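You operate a simulated robot arm through the tools that you are given. There is no shell and no other tool. Be economical: measure what you need, move in short steps, check, and stop when the job is done.

Carry out the task below with a simulated two-armed robot. There is one attempt and no reset: what you move stays moved.

JOB
Take the steel weight from the cart top and leave it on the label there. Stack the check block that says "300" from the cart top on top of the check block labelled "200". Take the load plug on the top of the dryer bench and put it away on the plug shelf. Put the orange wiper felt from the top of the dryer bench on top of the black sensor window and the blue wiper felt on the drip shelf under the drum taps. Press the stroke key two times. Fetch the filter from the shelf under the steel bench and stand it on the wiper bench. Fetch the cup and stand it on top of the wad of broke on the lay-up bench. Take the ticket marked "B 30" from the wiper bench and put it on the ledge under the oilers. Take the red tin and put it on top of the white block on the wiper bench. Put the grey felt pad from the top of the vice bench on the fittings bench top and the beige felt pad on the wiper bench. Take the lid off the grease jar and lay it down on the clear patch of the vice bench. Do these in any order. Set down upright: steel weight, wiper felt, filter, cup, red tin.

Only the result counts: the job must be done as asked and must still hold three seconds after the hand-in. Knocking over, shifting, dropping, spilling or breaking anything else fails it. Lids that push on must go on centred and level and be pressed home; caps that screw on are set level and turned clockwise until they are tight.

ROBOT AND FRAMES
Two 7-joint arms with two-finger parallel grippers on one trunk, on a base that drives. Base frame: it is fixed to the floor where the robot stands at the start and does not move with it; the origin is under the middle of the robot, x ahead of it, y to its left, z up. Readings come in mm, rad, newtons and seconds.
The left shoulder is at the start at [50, 165, 1080], the right one opposite. With the tool pointing down near the work surface each hand reaches from about 100 to 500 mm from the robot's upright axis, wherever it stands, measured 20 degrees to its own side. Places, roughly: check block [750, 0, 750]; cup [-3750, 3250, 1000]; drip shelf under the drum taps (94x24 cm) [780, 2260, 600]; felt pad [-6250, 3500, 750]; filter (4x4x11 cm) [-3200, 2300, 400]; fittings bench top [-9800, 2500, 800]; grease jar [-6250, 3500, 1000]; label [750, 250, 750]; ledge under the oilers (60x17 cm) [-3160, -300, 620]; load plug [2750, 2250, 1000]; plug shelf (42x13 cm) [-5440, -500, 900]; red tin (7x7x8 cm) [-6300, 2300, 900]; sensor window (14x9x5 cm) [2500, 2500, 900]; steel weight [500, 250, 750]; stroke key [-1000, 3400, 900]; ticket [-5750, 2500, 750]; wad of broke (6x6x5 cm) [-3900, 3200, 900]; white block (7x7x4 cm) [-6000, 2500, 900]; wiper bench [-6300, 2500, 800]; wiper felt [3000, 2500, 1000]. Payload 3.91 kg a hand.
The tool frame of a hand sits at the grasp point between the pads (the TCP): z along the fingers, y along the line on which they close. The tips reach 30 mm beyond it. The gripper opens to 110 mm. The fingers are 20 mm wide and 10 mm thick; the gripper's body (48 by 112 mm) begins 55 mm behind the TCP.
Orientation is told as [roll, pitch, yaw] about the base's x, y, z axes, in that order, counted from this pose: with the fingers straight down and closing along the base's y, the tool's x points along the base's -x, its y along +y and its z along -z.

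CONTROLS
- The arms move only by the tool play_rows. It takes "left_commands", "right_commands" or both (then of equal length, played together; a hand with none holds still); each is a list of rows, each a list of 7 numbers: the finger opening in mm, from 0 to 110, then the shift along the tool's x, y, z in mm, then the turn, a rotation vector about the tool's x, y, z in rad. In form: [[grip, x, y, z, rx, ry, rz], ...]. A call has 1 to 12 rows; each row is the pose to reach, as a shift and turn from the pose commanded when the call began, along the tool's axes at that moment. Each row takes 0.2 s and may step no farther than 50 mm and 0.15 rad from the row before; otherwise, or with a gripper value out of range, the whole call is refused. Where a pose cannot be reached the arm comes as near as it can. A force on the tool above 40 N (or 10 N above the force at the start of the call, whichever is more), or a blocked arm, ends the call early, and 0.2 s more pass. Each finger travels about 45 mm/s and halts on what it meets, pressing with about 26 N; the grip force reading is that of the motor and also rises with nothing between the fingers. The clock runs only during rows and for 0.2 s after the last one: add rows that repeat a pose to give the fingers time. It gives the time, the measured TCP pose, the force on the tool (base axes), the opening and the grip force at its end, in the units of the frame above (readings bear some noise), with the torque about the TCP (base axes, N m) and any sound that the robot's microphone picked up.
- Cameras (640 x 400 px; columns grow to the right, rows downward): "scene" is now at [117.3, 16.5, 1262.8]; the picture's right is [0.18, -0.98, 0.00], its down [-0.46, -0.08, -0.89] and it looks along [0.87, 0.16, -0.46] (base axes); focal length 251 px, centre (320, 200). "left" rides on the left gripper at [72, -17, -103] in its tool frame; the picture's right is [0.23, 0.97, 0.00], its down [-0.76, 0.18, -0.62] and it looks along [-0.61, 0.14, 0.78] (tool axes); focal length 222 px, centre (320, 200). "right" rides on the right gripper at [72, 17, -103] in its tool frame; the picture's right is [-0.23, 0.97, 0.00], its down [-0.76, -0.18, -0.62] and it looks along [-0.61, -0.14, 0.78] (tool axes); focal length 222 px, centre (320, 200). There is no depth. A picture from a camera that has moved, and an enlarged one, comes with that camera's place and axes in the base frame and with its lens.
- snapshot(camera): a new picture of that camera. No time passes.
- lift_body(by): slides the trunk up (or, below 0, down) by that many mm; the arms and the scene camera ride with it, the base frame stays. It gives what a move gives, with no picture.
- steer(legs): drives the robot by 1 to 6 legs, each [ahead, left, turn to the left] in mm, mm and rad, along the robot's own axes; the way and the turn of a leg run together, so that a leg with both is an arc; at most 1500 mm and 3.142 rad a leg. The arms and the cameras ride along, it lands a little off, and it stops where it bumps. It gives what a move gives.
- aim_head(pan, tilt): turns the head with the scene camera to pan (to the left, within 1.396 rad either way) and tilt (down, from -0.506 to 1.204), counted from straight ahead of the robot. It gives what a move gives.
- enlarge(camera, box): a new picture of the part [left, top, right, bottom] of that camera's present view, enlarged. No time passes.
- close_job(): hands the job in; it is judged then, once.

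Work in short steps. Places have to be worked out from the pictures, the camera data and where the tool is seen: move nearer, look again, correct. Check each grasp and each placing, and mend what went wrong. You have 567 turns and 370 pictures in all, those below and enlarged ones among them. Open the grippers and draw the arms clear of the work before you hand the job in, unless the task says otherwise; then end with one line.

The tools are called after "Request:" by a JSON object that holds its "op" and its "data". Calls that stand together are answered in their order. play_rows: Moves the arms, as the interface text tells. Its arguments: {"type":"object","properties":{"left_commands":{"type":"array"},"right_commands":{"type":"array"}},"required":[]} The other tools are called the same way: lift_body (by) slides the trunk up or down; steer (legs) drives the base; aim_head (pan, tilt) turns the head that bears the scene camera; snapshot (camera) takes a picture; enlarge (camera, box) takes an enlarged picture of a part of a camera's view; close_job () hands the job in.

At the start:

```text
time_s: 0.0
left_tool_pos: [406.7, 224.0, 1127.5]
left_tool_rot: [-0.002, 0.003, 0.001]
left_ft_force: [-0.9, -0.3, 0.5]
left_ft_torque: [-0.03, 0.01, -0.02]
left_width: 110.3
left_grasp_force: 0.1
right_tool_pos: [281.3, -61.4, 1141.5]
right_tool_rot: [-0.002, 0.0, 0.003]
right_ft_force: [0.0, -0.3, 1.4]
right_ft_torque: [0.0, 0.03, 0.0]
right_width: 109.9
right_grasp_force: 0.0
trunk travel left (down, up): [-300.0, 203.0]
robot x, y, heading: [-2.5, -2.5, -0.002]
head pan, tilt: [0.178, 0.483]
```

scene: 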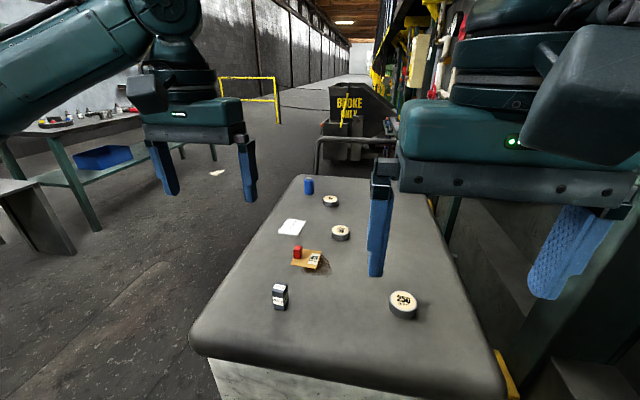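
right: 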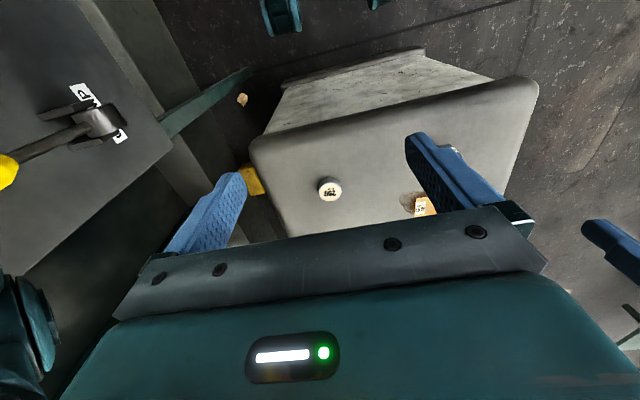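
left: 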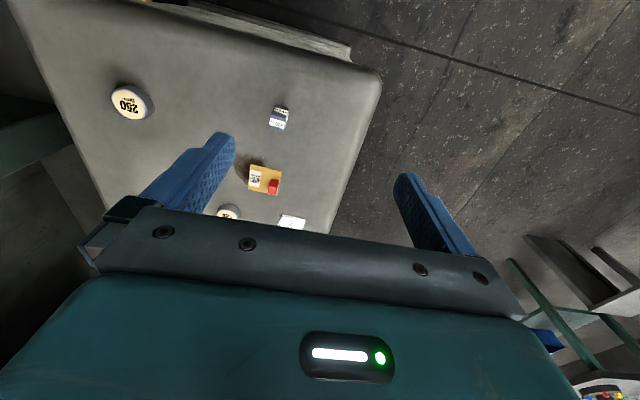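

The cart ahead shows several objects; I enlarge the scene to identify weight, blocks and label.

Request:
{"op": "enlarge", "data": {"camera": "scene", "box": [240, 160, 440, 330]}}

Request:
{"op": "enlarge", "data": {"camera": "left", "box": [80, 60, 340, 240]}}

```text
2.35 times, centred on (340, 245) of scene
camera zoom: at [117.3, 16.5, 1262.8], right [0.18, -0.98, 0.0], down [-0.46, -0.08, -0.89], along [0.87, 0.16, -0.46], focal length 591 px, centre (273, 94)
```

zoom: 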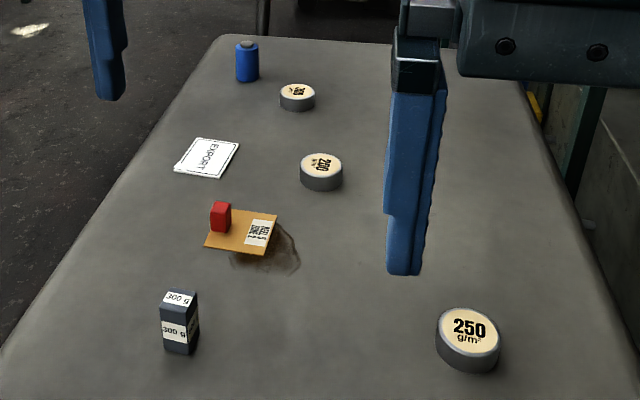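

```text
2.22 times, centred on (210, 150) of left
camera zoom: at [334.2, 206.4, 1230.5], right [-0.23, 0.97, 0.0], down [0.76, 0.18, 0.62], along [0.61, 0.14, -0.78], focal length 494 px, centre (564, 311)
```

zoom: 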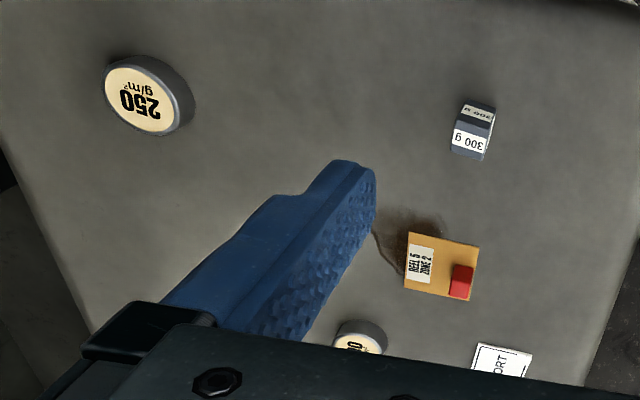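

I zoom tightly on the candidate labels and blocks.

Request:
{"op": "enlarge", "data": {"camera": "scene", "box": [270, 205, 350, 280]}}

Request:
{"op": "enlarge", "data": {"camera": "scene", "box": [295, 165, 360, 245]}}

```text
5.33 times, centred on (310, 242) of scene
camera zoom: at [117.3, 16.5, 1262.8], right [0.18, -0.98, 0.0], down [-0.46, -0.08, -0.89], along [0.87, 0.16, -0.46], focal length 1340 px, centre (373, -27)
```

zoom: 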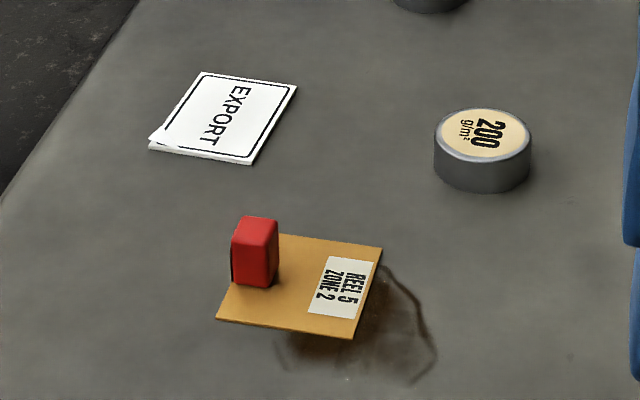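

```text
5.00 times, centred on (328, 205) of scene
camera zoom: at [117.3, 16.5, 1262.8], right [0.18, -0.98, 0.0], down [-0.46, -0.08, -0.89], along [0.87, 0.16, -0.46], focal length 1257 px, centre (282, 175)
```

zoom: 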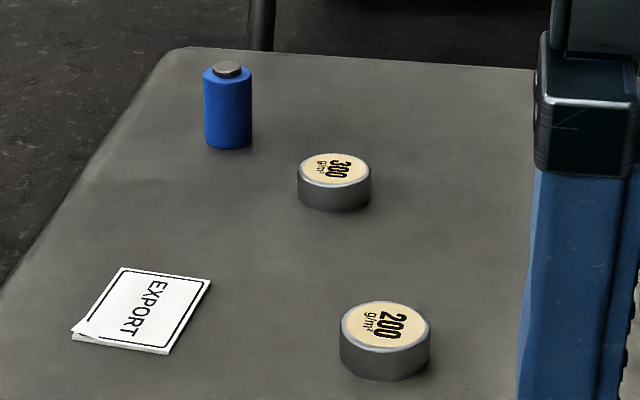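

EXPORT sheet is the label. I look straight down to see the base footprint versus the cart edge.

Request:
{"op": "aim_head", "data": {"pan": 0.0, "tilt": 1.2}}

Request:
{"op": "snapshot", "data": {"camera": "scene"}}

Request:
{"op": "aim_head", "data": {"pan": 1.2, "tilt": 0.4}}

Request:
{"op": "snapshot", "data": {"camera": "scene"}}

```text
time_s: 1.1
left_tool_pos: [406.6, 224.6, 1127.4]
left_tool_rot: [0.001, 0.001, 0.001]
left_ft_force: [1.1, -0.9, -0.1]
left_ft_torque: [0.01, -0.02, -0.02]
left_width: 109.8
left_grasp_force: 0.1
right_tool_pos: [283.1, -62.0, 1140.1]
right_tool_rot: [-0.003, 0.001, 0.0]
right_ft_force: [11.2, -9.1, -24.8]
right_ft_torque: [0.85, -0.87, 0.69]
right_width: 110.2
right_grasp_force: 0.1
trunk travel left (down, up): [-300.0, 203.0]
robot x, y, heading: [-3.4, 0.9, -0.006]
head pan, tilt: [0.0, 1.201]
```

```text
362 pictures are left
camera scene: at [87.8, 1.2, 1211.3], right [0.01, -1.0, 0.0], down [-0.91, -0.01, -0.42], along [0.42, 0.01, -0.91], focal length 251 px, centre (320, 200)
```

scene: 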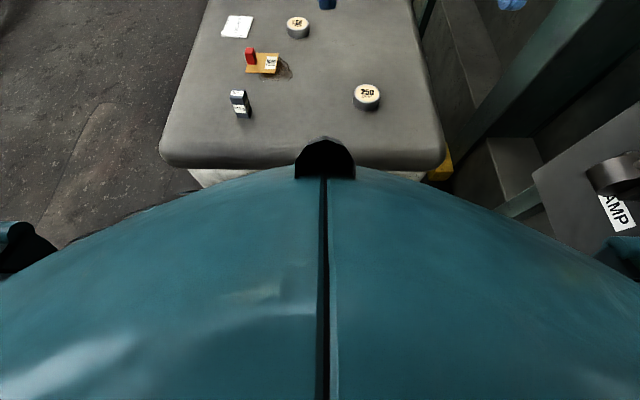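

```text
time_s: 2.5
left_tool_pos: [406.7, 224.7, 1128.2]
left_tool_rot: [-0.001, 0.001, 0.001]
left_ft_force: [0.5, -0.3, 0.8]
left_ft_torque: [0.04, 0.0, -0.02]
left_width: 109.9
left_grasp_force: 0.0
right_tool_pos: [281.6, -61.1, 1140.5]
right_tool_rot: [0.0, 0.0, -0.001]
right_ft_force: [0.5, 0.5, -0.4]
right_ft_torque: [0.02, -0.01, 0.0]
right_width: 110.1
right_grasp_force: 0.1
trunk travel left (down, up): [-300.0, 203.0]
robot x, y, heading: [1.6, -2.0, 0.004]
head pan, tilt: [1.201, 0.4]
```

```text
361 pictures are left
camera scene: at [61.0, 86.7, 1270.5], right [0.93, -0.36, 0.0], down [-0.14, -0.36, -0.92], along [0.33, 0.86, -0.39], focal length 251 px, centre (320, 200)
```

scene: 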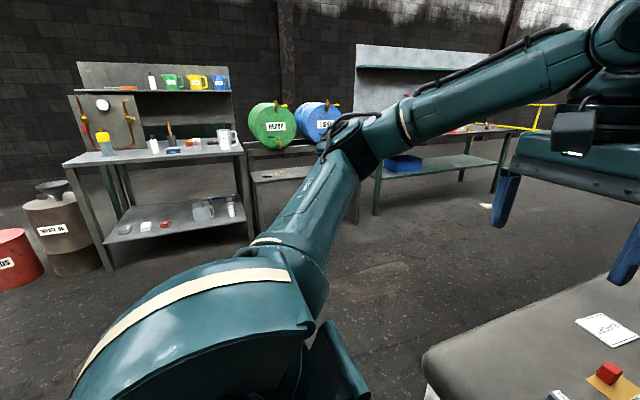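

I look closely at the weight with the left wrist camera for its yaw and size.

Request:
{"op": "enlarge", "data": {"camera": "left", "box": [250, 90, 310, 140]}}

Request:
{"op": "aim_head", "data": {"pan": 0.2, "tilt": 0.8}}

Request:
{"op": "enlarge", "data": {"camera": "scene", "box": [240, 100, 400, 200]}}

```text
8.00 times, centred on (280, 115) of left
camera zoom: at [334.2, 206.4, 1230.5], right [-0.23, 0.97, 0.0], down [0.76, 0.18, 0.62], along [0.61, 0.14, -0.78], focal length 1777 px, centre (640, 880)
```

zoom: 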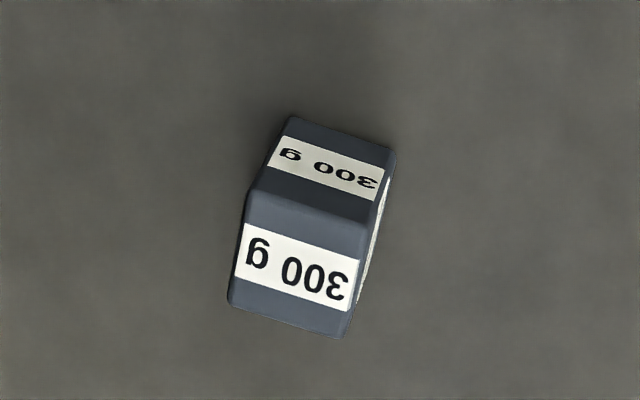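

```text
time_s: 3.8
left_tool_pos: [406.6, 225.4, 1127.7]
left_tool_rot: [-0.001, 0.003, 0.001]
left_ft_force: [-0.5, 0.3, 0.2]
left_ft_torque: [-0.04, 0.0, 0.01]
left_width: 110.1
left_grasp_force: 0.2
right_tool_pos: [281.2, -62.6, 1140.9]
right_tool_rot: [0.001, 0.0, 0.0]
right_ft_force: [-0.2, 0.0, -0.2]
right_ft_torque: [0.0, 0.02, 0.02]
right_width: 109.9
right_grasp_force: 0.1
trunk travel left (down, up): [-300.0, 203.0]
robot x, y, heading: [1.0, 2.3, 0.004]
head pan, tilt: [0.201, 0.799]
```

```text
4.00 times, centred on (320, 150) of scene
camera zoom: at [106.4, 16.6, 1235.4], right [0.2, -0.98, 0.0], down [-0.7, -0.14, -0.7], along [0.68, 0.14, -0.72], focal length 1005 px, centre (320, 400)
```

zoom: 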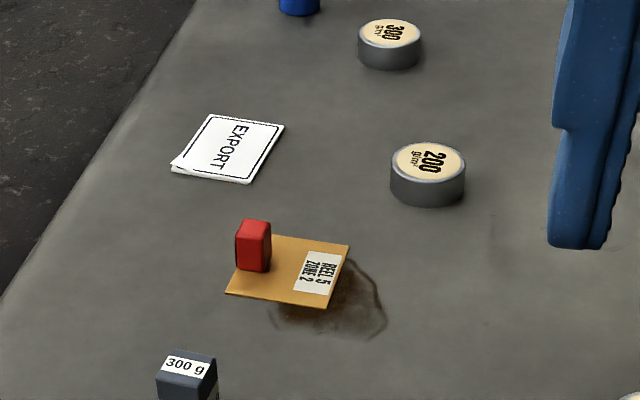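

Weight stands about (486,165), yaw ≈0, surface near z≈800. I lower the left hand above it and recheck.

Request:
{"op": "play_rows", "data": {"left_commands": [[80, -16, -12, 40, 0, 0, 0], [80, -32, -24, 80, 0, 0, 0], [80, -48, -36, 120, 0, 0, 0], [80, -64, -48, 160, 0, 0, 0], [80, -80, -60, 200, 0, 0, 0], [80, -80, -60, 200, 0, 0, 0]]}}

Request:
{"op": "snapshot", "data": {"camera": "left"}}

Request:
{"op": "snapshot", "data": {"camera": "scene"}}

```text
time_s: 5.2
left_tool_pos: [487.1, 164.7, 926.8]
left_tool_rot: [-0.002, 0.001, 0.001]
left_ft_force: [-0.1, 0.7, 0.7]
left_ft_torque: [0.02, 0.01, 0.01]
left_width: 79.9
left_grasp_force: 0.1
right_tool_pos: [281.4, -62.1, 1141.8]
right_tool_rot: [0.0, -0.001, 0.0]
right_ft_force: [-1.0, 1.2, -1.0]
right_ft_torque: [0.0, 0.01, -0.04]
right_width: 110.2
right_grasp_force: 0.0
trunk travel left (down, up): [-300.0, 203.0]
robot x, y, heading: [-0.9, 2.5, 0.0]
head pan, tilt: [0.201, 0.799]
```

```text
358 pictures are left
camera left: at [414.5, 146.7, 1029.8], right [-0.23, 0.97, 0.0], down [0.76, 0.18, 0.62], along [0.61, 0.14, -0.78], focal length 222 px, centre (320, 200)
```

left: 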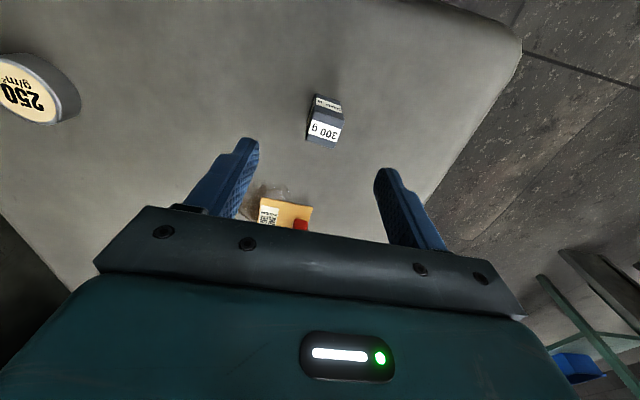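

```text
357 pictures are left
camera scene: at [106.4, 16.5, 1235.4], right [0.2, -0.98, 0.0], down [-0.7, -0.14, -0.7], along [0.68, 0.14, -0.72], focal length 251 px, centre (320, 200)
```

scene: 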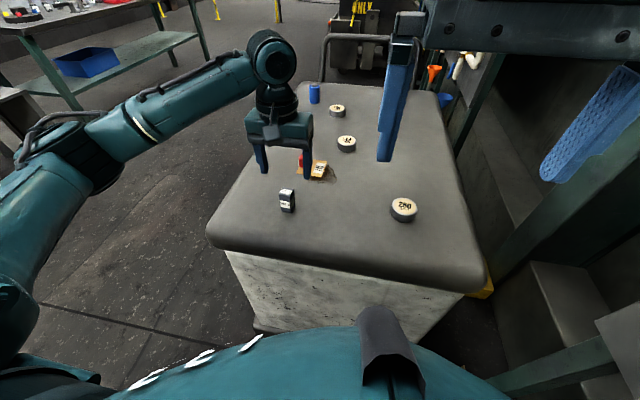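

Triangulation gives weight top z≈849 at (485,165). I descend and grip it.

Request:
{"op": "play_rows", "data": {"left_commands": [[80, 2, 0, 30, 0, 0, 0], [80, 2, 0, 60, 0, 0, 0], [80, 2, 0, 88, 0, 0, 0], [80, 2, 0, 88, 0, 0, 0], [10, 2, 0, 88, 0, 0, 0], [10, 2, 0, 88, 0, 0, 0], [10, 2, 0, 88, 0, 0, 0], [10, 2, 0, 88, 0, 0, 0], [10, 2, 0, 88, 0, 0, 0], [10, 2, 0, 88, 0, 0, 0], [10, 2, 0, 88, 0, 0, 0]]}}

Request:
{"op": "snapshot", "data": {"camera": "left"}}

```text
time_s: 7.5
left_tool_pos: [484.1, 164.7, 839.0]
left_tool_rot: [0.0, 0.002, 0.002]
left_ft_force: [0.7, 1.1, 0.3]
left_ft_torque: [0.08, -0.02, -0.01]
left_width: 25.9
left_grasp_force: 26.1
right_tool_pos: [282.0, -61.1, 1140.1]
right_tool_rot: [0.0, 0.0, -0.001]
right_ft_force: [-0.4, -0.2, -0.1]
right_ft_torque: [-0.01, -0.01, 0.01]
right_width: 110.0
right_grasp_force: 0.1
trunk travel left (down, up): [-300.0, 203.0]
robot x, y, heading: [-1.0, 2.1, 0.001]
head pan, tilt: [0.201, 0.799]
```

```text
356 pictures are left
camera left: at [412.8, 146.7, 942.7], right [-0.23, 0.97, 0.0], down [0.76, 0.18, 0.62], along [0.61, 0.14, -0.78], focal length 222 px, centre (320, 200)
```

left: 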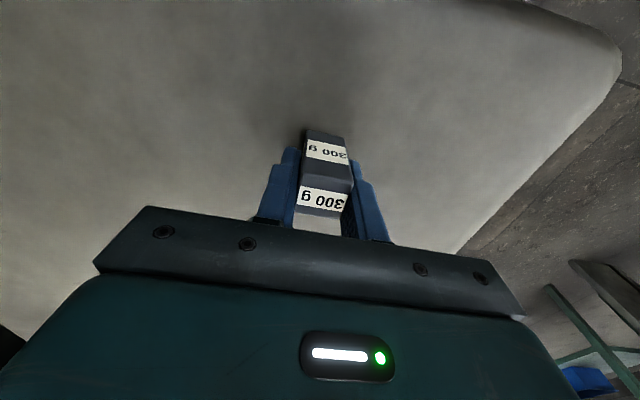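

Gripped (26 mm). I lift and pull in, then drive around to the cart's left side facing it.

Request:
{"op": "play_rows", "data": {"left_commands": [[10, 0, 0, -40, 0, 0, 0], [10, 0, 0, -80, 0, 0, 0], [10, 20, 0, -120, 0, 0, 0], [10, 40, 0, -160, 0, 0, 0], [10, 80, 0, -180, 0, 0, 0]]}}

Request:
{"op": "steer", "data": {"legs": [[0, 900, 0], [750, 0, 0], [0, 0, -1.571]]}}

Request:
{"op": "snapshot", "data": {"camera": "scene"}}

```text
time_s: 8.8
left_tool_pos: [402.2, 165.2, 1019.2]
left_tool_rot: [-0.001, 0.003, 0.001]
left_ft_force: [-0.2, -0.2, -3.2]
left_ft_torque: [0.01, -0.01, 0.01]
left_width: 26.0
left_grasp_force: 26.3
right_tool_pos: [281.5, -63.0, 1141.2]
right_tool_rot: [0.0, 0.001, -0.001]
right_ft_force: [-0.1, -1.2, -0.2]
right_ft_torque: [0.02, 0.01, 0.0]
right_width: 109.9
right_grasp_force: 0.0
trunk travel left (down, up): [-300.0, 203.0]
robot x, y, heading: [1.5, 1.8, -0.004]
head pan, tilt: [0.201, 0.799]
```

```text
time_s: 21.0
left_tool_pos: [913.5, 488.8, 1018.8]
left_tool_rot: [0.001, 0.003, -1.579]
left_ft_force: [-0.2, 0.2, -2.8]
left_ft_torque: [-0.02, -0.01, 0.01]
left_width: 26.0
left_grasp_force: 26.1
right_tool_pos: [688.6, 613.1, 1140.8]
right_tool_rot: [-0.001, 0.0, -1.581]
right_ft_force: [0.6, 0.9, 0.5]
right_ft_torque: [0.02, 0.03, 0.0]
right_width: 110.3
right_grasp_force: 0.1
trunk travel left (down, up): [-300.0, 203.0]
robot x, y, heading: [753.6, 895.1, -1.581]
head pan, tilt: [0.201, 0.799]
```

```text
355 pictures are left
camera scene: at [765.2, 785.7, 1235.4], right [-0.98, -0.19, 0.0], down [-0.14, 0.7, -0.7], along [0.13, -0.68, -0.72], focal length 251 px, centre (320, 200)
```

scene: 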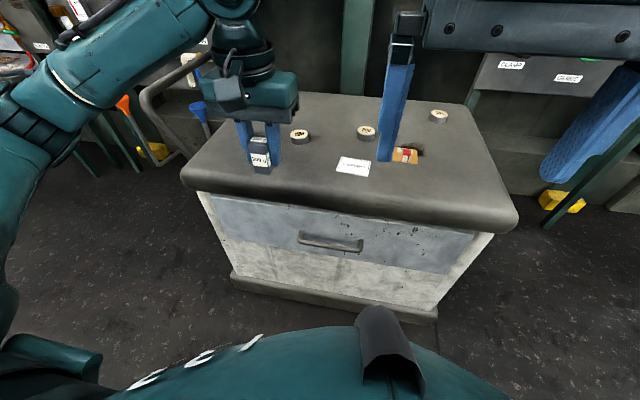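

The label is about (781,231). I drive 240 mm closer and zoom on the label.

Request:
{"op": "steer", "data": {"legs": [[240, 0, 0]]}}

Request:
{"op": "enlarge", "data": {"camera": "scene", "box": [240, 100, 480, 250]}}

```text
time_s: 22.7
left_tool_pos: [912.2, 252.3, 1019.2]
left_tool_rot: [0.0, 0.001, -1.579]
left_ft_force: [-0.3, -0.8, -3.3]
left_ft_torque: [-0.02, 0.02, 0.01]
left_width: 26.1
left_grasp_force: 25.7
right_tool_pos: [685.6, 377.1, 1140.2]
right_tool_rot: [0.001, -0.001, -1.578]
right_ft_force: [-0.1, -0.7, 1.2]
right_ft_torque: [0.01, -0.02, -0.01]
right_width: 110.1
right_grasp_force: 0.1
trunk travel left (down, up): [-300.0, 203.0]
robot x, y, heading: [749.5, 656.3, -1.573]
head pan, tilt: [0.201, 0.799]
```

```text
2.67 times, centred on (360, 175) of scene
camera zoom: at [763.6, 549.5, 1235.3], right [-0.98, -0.19, 0.0], down [-0.14, 0.7, -0.7], along [0.13, -0.68, -0.72], focal length 670 px, centre (213, 267)
```

zoom: 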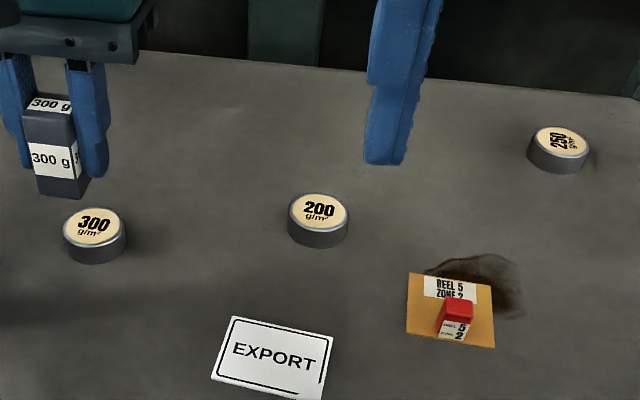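

Label centre ≈(776,230). I carry the weight over it and lower to just above.

Request:
{"op": "play_rows", "data": {"left_commands": [[10, -6, -40, 0, 0, 0, 0], [10, -12, -80, 0, 0, 0, 0], [10, -22, -115, 20, 0, 0, 0], [10, -22, -135, 60, 0, 0, 0], [10, -22, -135, 100, 0, 0, 0], [10, -22, -135, 140, 0, 0, 0], [10, -22, -135, 160, 0, 0, 0]]}}

Request:
{"op": "snapshot", "data": {"camera": "left"}}

Request:
{"op": "enlarge", "data": {"camera": "scene", "box": [240, 150, 400, 250]}}

```text
time_s: 24.3
left_tool_pos: [776.1, 232.7, 858.5]
left_tool_rot: [0.0, 0.002, -1.578]
left_ft_force: [-1.0, 0.9, -3.3]
left_ft_torque: [-0.03, -0.01, 0.01]
left_width: 26.2
left_grasp_force: 25.9
right_tool_pos: [686.1, 377.9, 1141.4]
right_tool_rot: [0.0, 0.0, -1.578]
right_ft_force: [0.7, -0.4, 0.3]
right_ft_torque: [0.0, -0.01, 0.03]
right_width: 109.9
right_grasp_force: 0.0
trunk travel left (down, up): [-300.0, 203.0]
robot x, y, heading: [753.7, 662.0, -1.573]
head pan, tilt: [0.201, 0.799]
```

```text
353 pictures are left
camera left: at [760.1, 303.2, 961.6], right [0.98, 0.22, 0.0], down [0.17, -0.76, 0.62], along [0.14, -0.61, -0.78], focal length 222 px, centre (320, 200)
```

left: 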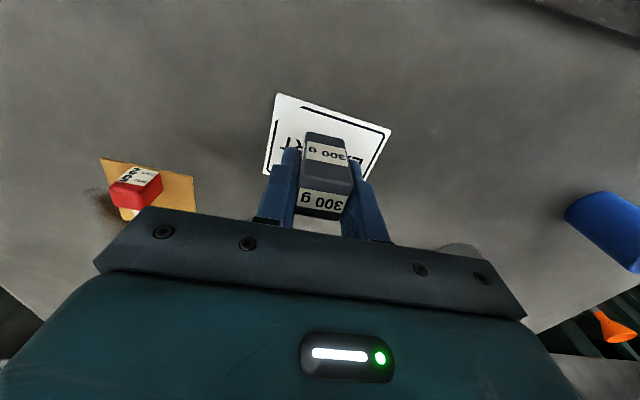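

```text
4.00 times, centred on (320, 200) of scene
camera zoom: at [763.5, 549.9, 1235.4], right [-0.98, -0.19, 0.0], down [-0.14, 0.7, -0.7], along [0.13, -0.68, -0.72], focal length 1005 px, centre (320, 200)
```

zoom: 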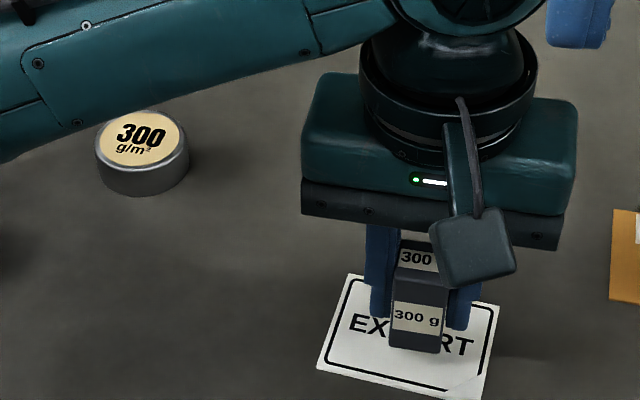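

Well centred. I lower in small steps until contact.

Request:
{"op": "play_rows", "data": {"left_commands": [[10, 0, 0, 6, 0, 0, 0], [10, 0, 0, 10, 0, 0, 0], [10, 0, 0, 13, 0, 0, 0], [10, 0, 0, 15, 0, 0, 0], [10, 0, 0, 16, 0, 0, 0]]}}

```text
time_s: 25.5
left_tool_pos: [775.7, 230.9, 842.9]
left_tool_rot: [0.0, 0.002, -1.575]
left_ft_force: [-1.0, 0.3, -2.8]
left_ft_torque: [0.0, -0.03, -0.01]
left_width: 26.3
left_grasp_force: 26.2
right_tool_pos: [686.2, 376.4, 1140.5]
right_tool_rot: [0.002, -0.001, -1.58]
right_ft_force: [-0.1, -0.5, 0.7]
right_ft_torque: [0.01, 0.0, 0.03]
right_width: 110.3
right_grasp_force: 0.0
trunk travel left (down, up): [-300.0, 203.0]
robot x, y, heading: [747.6, 660.5, -1.574]
head pan, tilt: [0.201, 0.799]
```

Force reading unchanged; I continue 1 mm at a time.

Request:
{"op": "play_rows", "data": {"left_commands": [[10, 0, 0, 1, 0, 0, 0], [10, 0, 0, 2, 0, 0, 0], [10, 0, 0, 3, 0, 0, 0], [10, 0, 0, 3, 0, 0, 0]]}}

```text
time_s: 26.5
left_tool_pos: [776.9, 232.5, 841.6]
left_tool_rot: [-0.002, 0.002, -1.578]
left_ft_force: [0.8, -0.9, 7.1]
left_ft_torque: [0.03, 0.02, 0.0]
left_width: 26.6
left_grasp_force: 25.8
right_tool_pos: [687.2, 377.4, 1141.1]
right_tool_rot: [0.001, 0.0, -1.579]
right_ft_force: [-0.5, 1.0, -0.8]
right_ft_torque: [0.0, 0.01, 0.02]
right_width: 110.0
right_grasp_force: 0.1
trunk travel left (down, up): [-300.0, 203.0]
robot x, y, heading: [752.2, 654.1, -1.579]
head pan, tilt: [0.201, 0.799]
```

Contact felt; release and rise.

Request:
{"op": "play_rows", "data": {"left_commands": [[35, 0, 0, 0, 0, 0, 0], [60, 0, 0, 0, 0, 0, 0], [60, 0, 0, 0, 0, 0, 0], [60, 0, 0, 0, 0, 0, 0], [60, 0, 0, 0, 0, 0, 0], [60, 0, 0, -30, 0, 0, 0], [60, 0, 0, -70, 0, 0, 0], [60, 0, 0, -110, 0, 0, 0], [60, 0, 0, -150, 0, 0, 0]]}}

Request:
{"op": "snapshot", "data": {"camera": "left"}}

Request:
{"op": "snapshot", "data": {"camera": "scene"}}

```text
time_s: 28.5
left_tool_pos: [776.4, 231.0, 991.9]
left_tool_rot: [-0.001, 0.002, -1.578]
left_ft_force: [-0.2, -0.2, 0.3]
left_ft_torque: [-0.02, 0.02, -0.01]
left_width: 59.6
left_grasp_force: 0.1
right_tool_pos: [685.9, 376.4, 1141.4]
right_tool_rot: [-0.001, -0.001, -1.577]
right_ft_force: [0.0, -0.2, 0.4]
right_ft_torque: [-0.04, 0.02, 0.0]
right_width: 110.0
right_grasp_force: 0.1
trunk travel left (down, up): [-300.0, 203.0]
robot x, y, heading: [750.6, 661.0, -1.578]
head pan, tilt: [0.201, 0.799]
```

```text
351 pictures are left
camera left: at [759.4, 302.3, 1094.2], right [0.98, 0.22, 0.0], down [0.17, -0.76, 0.62], along [0.14, -0.61, -0.78], focal length 222 px, centre (320, 200)
```

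left: 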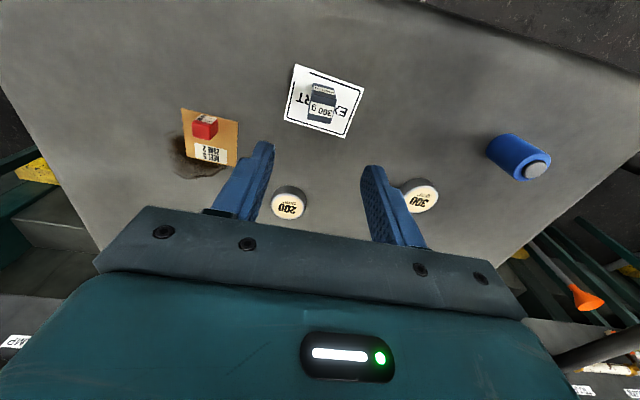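

```text
350 pictures are left
camera scene: at [763.4, 550.4, 1235.4], right [-0.98, -0.19, 0.0], down [-0.14, 0.7, -0.7], along [0.13, -0.68, -0.72], focal length 251 px, centre (320, 200)
```

scene: 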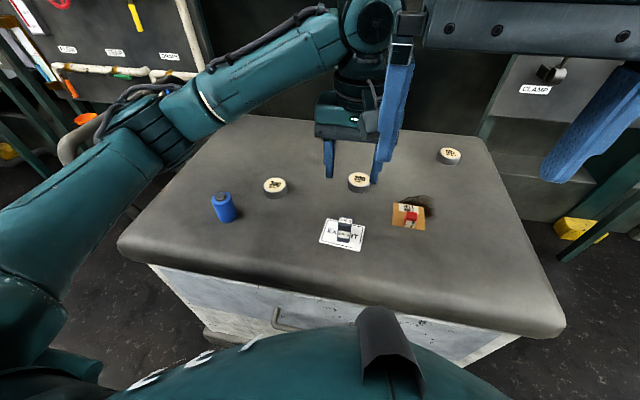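

Weight stands fine. Block "300" ≈(953,134), "200" ≈(760,70). I move the left hand above the 300 block.

Request:
{"op": "play_rows", "data": {"left_commands": [[80, -20, 35, 10, 0, 0, 0], [80, -40, 70, 20, 0, 0, 0], [80, -60, 105, 30, 0, 0, 0], [80, -80, 140, 45, 0, 0, 0], [80, -97, 177, 60, 0, 0, 0], [80, -97, 177, 60, 0, 0, 0]]}}

Request:
{"op": "snapshot", "data": {"camera": "left"}}

```text
time_s: 29.9
left_tool_pos: [954.3, 133.8, 930.0]
left_tool_rot: [0.0, 0.003, -1.579]
left_ft_force: [-0.7, 0.2, 0.1]
left_ft_torque: [0.01, 0.02, 0.02]
left_width: 79.9
left_grasp_force: 0.0
right_tool_pos: [686.9, 377.1, 1141.1]
right_tool_rot: [-0.003, 0.001, -1.579]
right_ft_force: [-0.2, 0.1, -0.3]
right_ft_torque: [0.0, -0.02, -0.01]
right_width: 109.8
right_grasp_force: 0.1
trunk travel left (down, up): [-300.0, 203.0]
robot x, y, heading: [751.5, 660.2, -1.58]
head pan, tilt: [0.201, 0.799]
```

```text
349 pictures are left
camera left: at [937.6, 205.4, 1034.5], right [0.98, 0.22, 0.0], down [0.17, -0.76, 0.62], along [0.14, -0.61, -0.78], focal length 222 px, centre (320, 200)
```

left: 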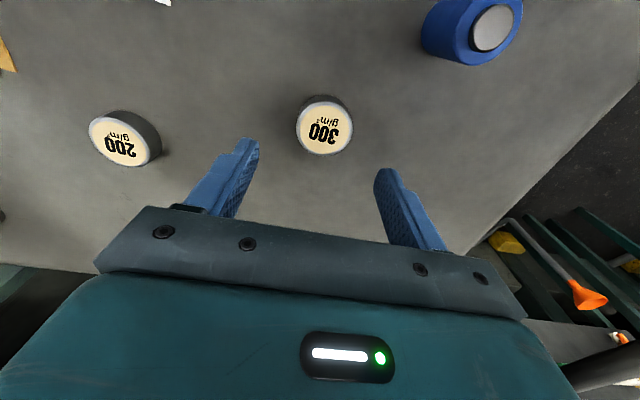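

300 block centre ≈(960,129). I correct, descend and grip.

Request:
{"op": "play_rows", "data": {"left_commands": [[80, -4, 6, 30, 0, 0, 0], [80, -4, 6, 60, 0, 0, 0], [80, -4, 6, 80, 0, 0, 0], [80, -4, 6, 93, 0, 0, 0], [80, -4, 6, 93, 0, 0, 0], [45, -4, 6, 93, 0, 0, 0], [45, -4, 6, 93, 0, 0, 0], [45, -4, 6, 93, 0, 0, 0], [45, -4, 6, 93, 0, 0, 0], [45, -4, 6, 93, 0, 0, 0], [45, -4, 6, 93, 0, 0, 0]]}}

Request:
{"op": "snapshot", "data": {"camera": "left"}}

```text
time_s: 32.3
left_tool_pos: [959.5, 130.7, 837.9]
left_tool_rot: [0.0, 0.003, -1.579]
left_ft_force: [0.9, -0.8, -0.2]
left_ft_torque: [0.02, -0.01, 0.0]
left_width: 53.8
left_grasp_force: 26.4
right_tool_pos: [686.7, 376.5, 1141.0]
right_tool_rot: [0.001, -0.001, -1.578]
right_ft_force: [-0.7, 0.7, 0.5]
right_ft_torque: [0.0, 0.0, -0.01]
right_width: 110.5
right_grasp_force: 0.2
trunk travel left (down, up): [-300.0, 203.0]
robot x, y, heading: [748.4, 654.5, -1.576]
head pan, tilt: [0.201, 0.799]
```

```text
348 pictures are left
camera left: at [942.8, 201.7, 941.0], right [0.98, 0.22, 0.0], down [0.17, -0.76, 0.62], along [0.14, -0.61, -0.78], focal length 222 px, centre (320, 200)
```

left: 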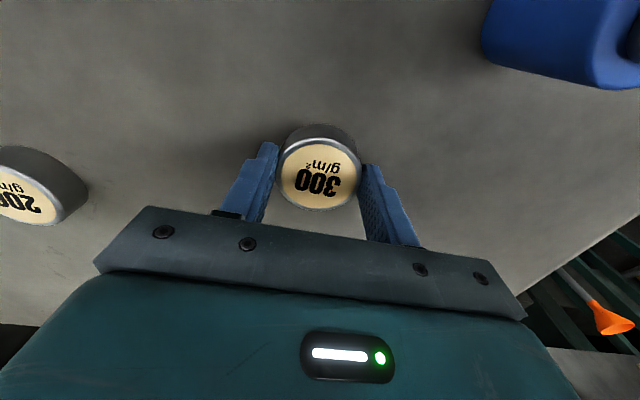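

Held (54 mm). I lift and carry it over the 200 block.

Request:
{"op": "play_rows", "data": {"left_commands": [[45, 0, 0, -35, 0, 0, 0], [45, 0, 0, -70, 0, 0, 0], [45, -10, -40, -80, 0, 0, 0], [45, -20, -80, -80, 0, 0, 0], [45, -35, -120, -80, 0, 0, 0], [45, -50, -160, -80, 0, 0, 0], [45, -60, -199, -80, 0, 0, 0], [45, -60, -199, -80, 0, 0, 0]]}}

Request:
{"op": "snapshot", "data": {"camera": "left"}}

Request:
{"op": "snapshot", "data": {"camera": "scene"}}

```text
time_s: 34.1
left_tool_pos: [757.9, 72.0, 918.7]
left_tool_rot: [0.0, 0.003, -1.578]
left_ft_force: [0.2, 0.0, -0.8]
left_ft_torque: [-0.01, 0.03, 0.0]
left_width: 54.1
left_grasp_force: 25.6
right_tool_pos: [686.9, 376.1, 1141.5]
right_tool_rot: [0.0, 0.0, -1.577]
right_ft_force: [-0.2, -0.1, 0.5]
right_ft_torque: [0.02, 0.02, 0.01]
right_width: 110.1
right_grasp_force: 0.0
trunk travel left (down, up): [-300.0, 203.0]
robot x, y, heading: [751.5, 656.6, -1.579]
head pan, tilt: [0.201, 0.799]
```

```text
347 pictures are left
camera left: at [742.2, 142.6, 1021.4], right [0.98, 0.22, 0.0], down [0.17, -0.76, 0.62], along [0.14, -0.61, -0.78], focal length 222 px, centre (320, 200)
```

left: 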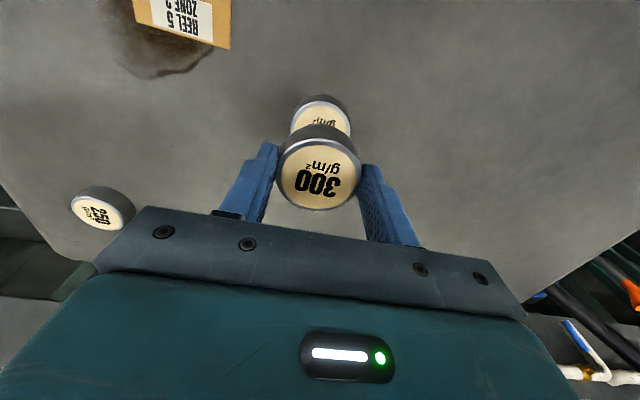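

```text
346 pictures are left
camera scene: at [763.7, 550.0, 1235.4], right [-0.98, -0.19, 0.0], down [-0.14, 0.7, -0.7], along [0.13, -0.68, -0.72], focal length 251 px, centre (320, 200)
```

scene: 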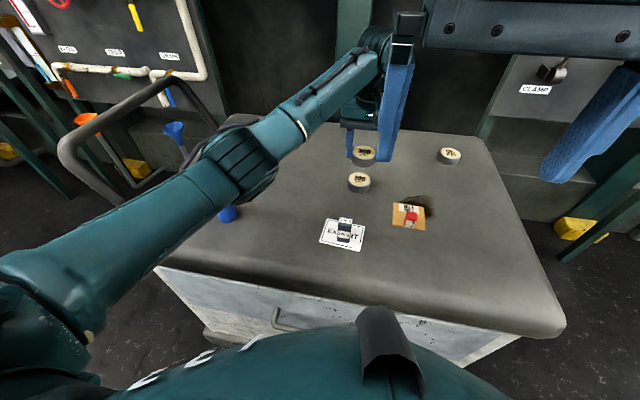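

200 top centre ≈(760.4,68.7); small correction and lower to just above contact.

Request:
{"op": "play_rows", "data": {"left_commands": [[45, -2, 2, 20, 0, 0, 0], [45, -2, 2, 40, 0, 0, 0], [45, -2, 2, 47, 0, 0, 0], [45, -2, 2, 47, 0, 0, 0]]}}

Request:
{"op": "enlarge", "data": {"camera": "left", "box": [240, 80, 400, 220]}}

Request:
{"op": "enlarge", "data": {"camera": "scene", "box": [310, 120, 410, 210]}}

```text
time_s: 35.1
left_tool_pos: [761.4, 70.0, 870.8]
left_tool_rot: [0.001, 0.001, -1.577]
left_ft_force: [0.0, 0.0, -0.8]
left_ft_torque: [-0.01, -0.01, -0.01]
left_width: 54.1
left_grasp_force: 26.0
right_tool_pos: [687.3, 376.8, 1141.4]
right_tool_rot: [0.0, 0.0, -1.578]
right_ft_force: [0.0, 0.3, 0.1]
right_ft_torque: [-0.02, 0.0, 0.0]
right_width: 110.0
right_grasp_force: 0.0
trunk travel left (down, up): [-300.0, 203.0]
robot x, y, heading: [748.1, 663.4, -1.578]
head pan, tilt: [0.201, 0.799]
```

```text
2.86 times, centred on (320, 150) of left
camera zoom: at [745.1, 140.7, 973.3], right [0.98, 0.22, 0.0], down [0.17, -0.76, 0.62], along [0.14, -0.61, -0.78], focal length 635 px, centre (320, 343)
```

zoom: 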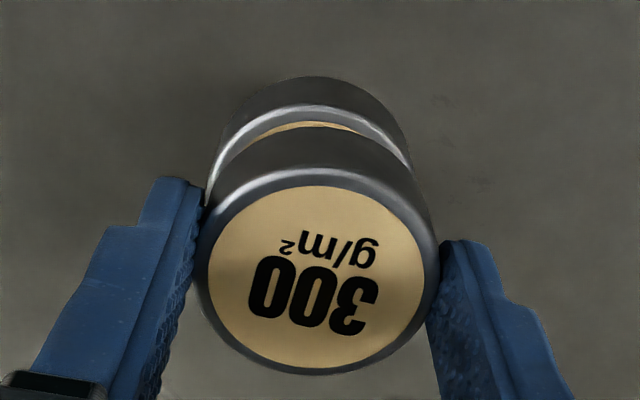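

```text
4.44 times, centred on (360, 165) of scene
camera zoom: at [763.5, 550.1, 1235.4], right [-0.98, -0.19, 0.0], down [-0.14, 0.7, -0.7], along [0.13, -0.68, -0.72], focal length 1117 px, centre (142, 356)
```

zoom: 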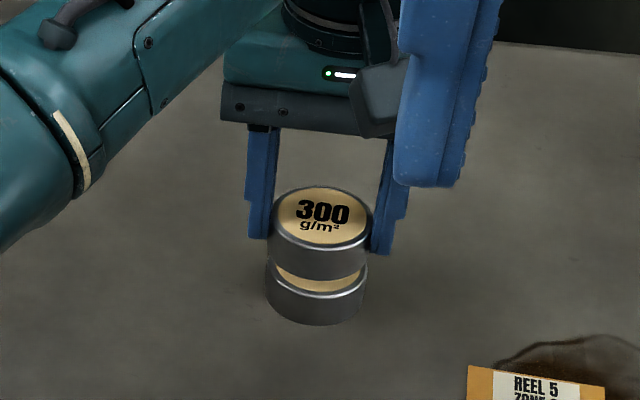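

Slight 2 mm offset in x; I correct and lower to contact.

Request:
{"op": "play_rows", "data": {"left_commands": [[45, 0, -2, 0, 0, 0, 0], [45, 0, -2, 2, 0, 0, 0], [45, 0, -2, 3, 0, 0, 0], [45, 0, -2, 4, 0, 0, 0], [45, 0, -2, 5, 0, 0, 0], [45, 0, -2, 6, 0, 0, 0], [45, 0, -2, 6, 0, 0, 0]]}}

```text
time_s: 36.7
left_tool_pos: [760.4, 69.5, 863.6]
left_tool_rot: [0.001, 0.001, -1.577]
left_ft_force: [0.5, 0.1, -1.3]
left_ft_torque: [0.01, 0.03, 0.0]
left_width: 54.2
left_grasp_force: 25.9
right_tool_pos: [687.3, 376.4, 1141.3]
right_tool_rot: [0.001, 0.001, -1.579]
right_ft_force: [-0.6, -0.2, -1.3]
right_ft_torque: [-0.02, 0.0, -0.01]
right_width: 109.9
right_grasp_force: 0.1
trunk travel left (down, up): [-300.0, 203.0]
robot x, y, heading: [751.8, 656.2, -1.572]
head pan, tilt: [0.201, 0.799]
```

No contact yet; lower further in 1 mm steps.

Request:
{"op": "play_rows", "data": {"left_commands": [[45, 0, 0, 1, 0, 0, 0], [45, 0, 0, 2, 0, 0, 0], [45, 0, 0, 2, 0, 0, 0]]}}

Request:
{"op": "enlarge", "data": {"camera": "scene", "box": [310, 120, 410, 210]}}

```text
time_s: 37.5
left_tool_pos: [759.6, 70.0, 861.6]
left_tool_rot: [0.0, 0.003, -1.578]
left_ft_force: [0.1, 0.0, -0.5]
left_ft_torque: [0.02, -0.01, 0.0]
left_width: 54.2
left_grasp_force: 26.3
right_tool_pos: [686.7, 376.8, 1141.1]
right_tool_rot: [0.001, -0.001, -1.577]
right_ft_force: [0.5, 0.5, -1.2]
right_ft_torque: [-0.01, -0.03, -0.02]
right_width: 110.0
right_grasp_force: 0.0
trunk travel left (down, up): [-300.0, 203.0]
robot x, y, heading: [751.1, 656.3, -1.579]
head pan, tilt: [0.201, 0.799]
```

```text
4.44 times, centred on (360, 165) of scene
camera zoom: at [763.5, 550.1, 1235.4], right [-0.98, -0.19, 0.0], down [-0.14, 0.7, -0.7], along [0.13, -0.68, -0.72], focal length 1117 px, centre (142, 356)
```

zoom: 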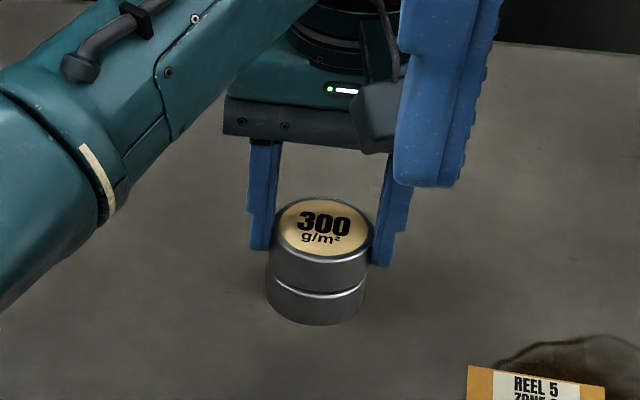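

Nearly touching; a few more millimetres.

Request:
{"op": "play_rows", "data": {"left_commands": [[45, 0, 0, 1, 0, 0, 0], [45, 0, 0, 2, 0, 0, 0], [45, 0, 0, 3, 0, 0, 0], [45, 0, 0, 3, 0, 0, 0]]}}

```text
time_s: 38.5
left_tool_pos: [760.0, 69.0, 858.2]
left_tool_rot: [0.001, 0.0, -1.577]
left_ft_force: [1.1, -0.7, 2.9]
left_ft_torque: [0.03, -0.03, -0.03]
left_width: 54.4
left_grasp_force: 26.2
right_tool_pos: [686.1, 377.2, 1139.8]
right_tool_rot: [0.0, 0.001, -1.578]
right_ft_force: [0.2, 1.2, -0.8]
right_ft_torque: [-0.03, -0.01, 0.01]
right_width: 110.0
right_grasp_force: 0.2
trunk travel left (down, up): [-300.0, 203.0]
robot x, y, heading: [750.6, 656.1, -1.578]
head pan, tilt: [0.201, 0.799]
```

Contact. Release symmetrically and rise.

Request:
{"op": "play_rows", "data": {"left_commands": [[60, 0, 0, 0, 0, 0, 0], [80, 0, 0, 0, 0, 0, 0], [80, 0, 0, 0, 0, 0, 0], [80, 0, 0, 0, 0, 0, 0], [80, 0, 0, -30, 0, 0, 0], [80, 0, 0, -70, 0, 0, 0], [80, 0, 0, -110, 0, 0, 0], [80, 30, 0, -150, 0, 0, 0], [80, 80, 0, -180, 0, 0, 0], [80, 130, 0, -200, 0, 0, 0]]}}

Request:
{"op": "snapshot", "data": {"camera": "scene"}}

```text
refused: row 9 steps farther than a row can; nothing moved
```

```text
342 pictures are left
camera scene: at [763.5, 550.3, 1235.5], right [-0.98, -0.19, 0.0], down [-0.14, 0.7, -0.7], along [0.13, -0.68, -0.72], focal length 251 px, centre (320, 200)
```

scene: 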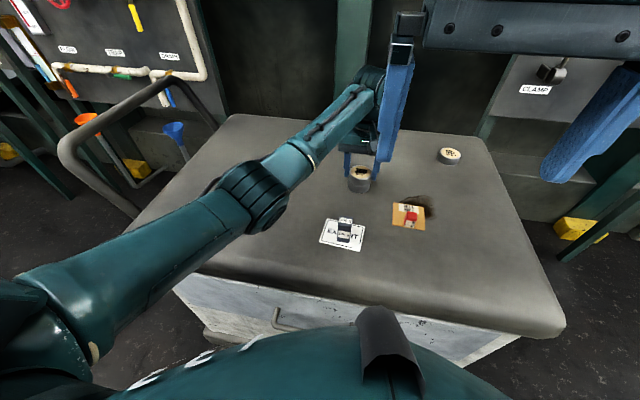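

Refused for step size; I replay with smaller steps.

Request:
{"op": "play_rows", "data": {"left_commands": [[60, 0, 0, 0, 0, 0, 0], [80, 0, 0, 0, 0, 0, 0], [80, 0, 0, 0, 0, 0, 0], [80, 0, 0, 0, 0, 0, 0], [80, 0, 0, -30, 0, 0, 0], [80, 0, 0, -70, 0, 0, 0], [80, 0, 0, -110, 0, 0, 0], [80, 20, 0, -150, 0, 0, 0], [80, 50, 0, -185, 0, 0, 0], [80, 85, 0, -215, 0, 0, 0], [80, 120, 0, -245, 0, 0, 0]]}}

Request:
{"op": "snapshot", "data": {"camera": "scene"}}

```text
time_s: 40.9
left_tool_pos: [759.1, 189.3, 1105.0]
left_tool_rot: [0.0, 0.001, -1.575]
left_ft_force: [0.1, -0.7, 0.6]
left_ft_torque: [0.01, 0.0, 0.0]
left_width: 80.1
left_grasp_force: 0.1
right_tool_pos: [687.3, 377.4, 1141.1]
right_tool_rot: [0.001, -0.002, -1.578]
right_ft_force: [-0.2, -0.9, -1.0]
right_ft_torque: [0.02, 0.01, 0.01]
right_width: 110.2
right_grasp_force: 0.0
trunk travel left (down, up): [-300.0, 203.0]
robot x, y, heading: [751.2, 660.6, -1.581]
head pan, tilt: [0.201, 0.799]
```

```text
341 pictures are left
camera scene: at [763.5, 550.7, 1235.4], right [-0.98, -0.19, 0.0], down [-0.14, 0.7, -0.7], along [0.13, -0.68, -0.72], focal length 251 px, centre (320, 200)
```

scene: 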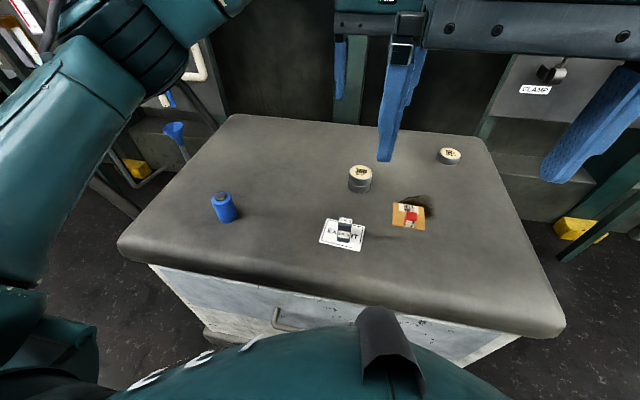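

Stack is good. I tuck both hands to the sides, then back away.

Request:
{"op": "play_rows", "data": {"left_commands": [[60, 30, 40, 0, 0, 0, 0], [60, 60, 80, 0, 0, 0, 0], [60, 90, 120, 0, 0, 0, 0], [60, 120, 155, 0, 0, 0, 0], [60, 150, 190, 0, 0, 0, 0], [60, 170, 220, 0, 0, 0, 0]], "right_commands": [[60, 0, -30, 0, 0, 0, 0], [60, 0, -60, 0, 0, 0, 0], [60, 0, -90, 0, 0, 0, 0], [60, 0, -120, 0, 0, 0, 0], [60, 0, -150, 0, 0, 0, 0], [60, 0, -180, 0, 0, 0, 0]]}}

Request:
{"op": "steer", "data": {"legs": [[-340, 0, 0], [0, 0, 2.3]]}}

Request:
{"op": "aim_head", "data": {"pan": 0, "tilt": 0.3}}

Request:
{"op": "snapshot", "data": {"camera": "scene"}}

```text
time_s: 42.3
left_tool_pos: [982.2, 357.3, 1103.5]
left_tool_rot: [0.0, 0.0, -1.578]
left_ft_force: [-0.9, -0.1, -0.7]
left_ft_torque: [-0.03, -0.02, -0.01]
left_width: 59.9
left_grasp_force: 0.0
right_tool_pos: [506.3, 378.2, 1142.1]
right_tool_rot: [0.001, -0.002, -1.577]
right_ft_force: [-0.2, 0.6, 1.0]
right_ft_torque: [0.01, -0.01, 0.04]
right_width: 60.0
right_grasp_force: 0.0
trunk travel left (down, up): [-300.0, 203.0]
robot x, y, heading: [749.2, 660.6, -1.578]
head pan, tilt: [0.201, 0.799]
```

```text
time_s: 50.0
left_tool_pos: [823.9, 1374.7, 1104.9]
left_tool_rot: [0.0, 0.003, 0.719]
left_ft_force: [-0.3, -0.6, 0.7]
left_ft_torque: [0.04, -0.01, 0.02]
left_width: 60.2
left_grasp_force: 0.1
right_tool_pos: [1122.4, 1006.6, 1140.9]
right_tool_rot: [0.001, 0.0, 0.717]
right_ft_force: [-0.2, -1.0, 0.0]
right_ft_torque: [-0.04, 0.01, 0.03]
right_width: 59.9
right_grasp_force: 0.0
trunk travel left (down, up): [-300.0, 203.0]
robot x, y, heading: [749.3, 999.1, 0.717]
head pan, tilt: [0.201, 0.799]
```

```text
time_s: 51.0
left_tool_pos: [824.4, 1376.1, 1103.7]
left_tool_rot: [-0.001, 0.003, 0.719]
left_ft_force: [0.5, -0.5, 0.6]
left_ft_torque: [0.01, -0.01, -0.01]
left_width: 60.0
left_grasp_force: 0.0
right_tool_pos: [1123.8, 1004.6, 1142.0]
right_tool_rot: [-0.001, 0.001, 0.718]
right_ft_force: [-0.2, -0.5, 0.2]
right_ft_torque: [0.01, 0.01, -0.01]
right_width: 60.0
right_grasp_force: 0.0
trunk travel left (down, up): [-300.0, 203.0]
robot x, y, heading: [753.8, 999.2, 0.717]
head pan, tilt: [0.0, 0.3]
```

```text
340 pictures are left
camera scene: at [842.7, 1083.3, 1279.7], right [0.66, -0.75, 0.0], down [-0.22, -0.2, -0.95], along [0.72, 0.63, -0.3], focal length 251 px, centre (320, 200)
```

scene: 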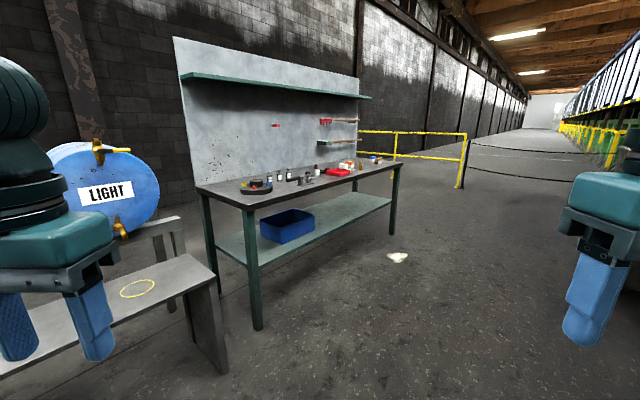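

The dryer bench is ahead. I zoom on its top.

Request:
{"op": "enlarge", "data": {"camera": "scene", "box": [190, 140, 410, 210]}}

```text
2.91 times, centred on (300, 175) of scene
camera zoom: at [842.7, 1083.3, 1279.7], right [0.66, -0.75, 0.0], down [-0.22, -0.2, -0.95], along [0.72, 0.63, -0.3], focal length 731 px, centre (378, 273)
```

zoom: 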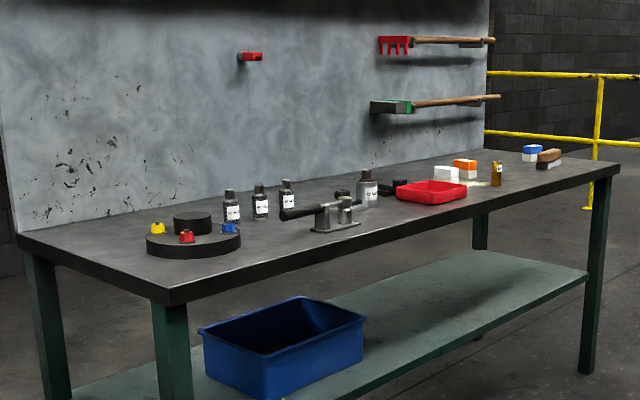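

The objects are towards x≈2300–3000. I drive to face the bench at about (2400,1450).

Request:
{"op": "steer", "data": {"legs": [[0, 0, 0.854], [0, -1000, 0], [0, -650, 0], [450, 0, 0]]}}

Request:
{"op": "aim_head", "data": {"pan": 0, "tilt": 0.45}}

Request:
{"op": "snapshot", "data": {"camera": "scene"}}

```text
time_s: 63.8
left_tool_pos: [2158.8, 1755.8, 1104.9]
left_tool_rot: [0.0, 0.002, 1.577]
left_ft_force: [0.3, 0.6, -0.6]
left_ft_torque: [0.0, 0.0, 0.0]
left_width: 60.1
left_grasp_force: 0.0
right_tool_pos: [2632.8, 1740.1, 1140.4]
right_tool_rot: [0.0, 0.001, 1.576]
right_ft_force: [-0.3, 0.0, 0.0]
right_ft_torque: [0.02, -0.02, -0.03]
right_width: 60.1
right_grasp_force: 0.1
trunk travel left (down, up): [-300.0, 203.0]
robot x, y, heading: [2391.0, 1454.3, 1.575]
head pan, tilt: [0.0, 0.3]
```

```text
time_s: 64.5
left_tool_pos: [2157.6, 1755.9, 1104.4]
left_tool_rot: [0.0, 0.001, 1.576]
left_ft_force: [0.1, 0.1, -0.1]
left_ft_torque: [0.0, 0.02, -0.01]
left_width: 60.1
left_grasp_force: 0.1
right_tool_pos: [2632.7, 1738.9, 1140.6]
right_tool_rot: [0.0, -0.001, 1.577]
right_ft_force: [-0.6, -0.8, 0.1]
right_ft_torque: [0.01, -0.02, -0.01]
right_width: 60.2
right_grasp_force: 0.0
trunk travel left (down, up): [-300.0, 203.0]
robot x, y, heading: [2393.1, 1456.8, 1.579]
head pan, tilt: [0.0, 0.45]
```

```text
338 pictures are left
camera scene: at [2390.4, 1577.9, 1265.9], right [1.0, 0.0, 0.0], down [0.0, -0.43, -0.9], along [0.0, 0.9, -0.43], focal length 251 px, centre (320, 200)
```

scene: 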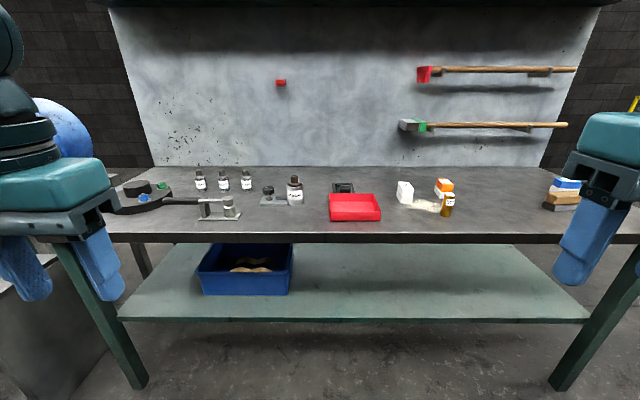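

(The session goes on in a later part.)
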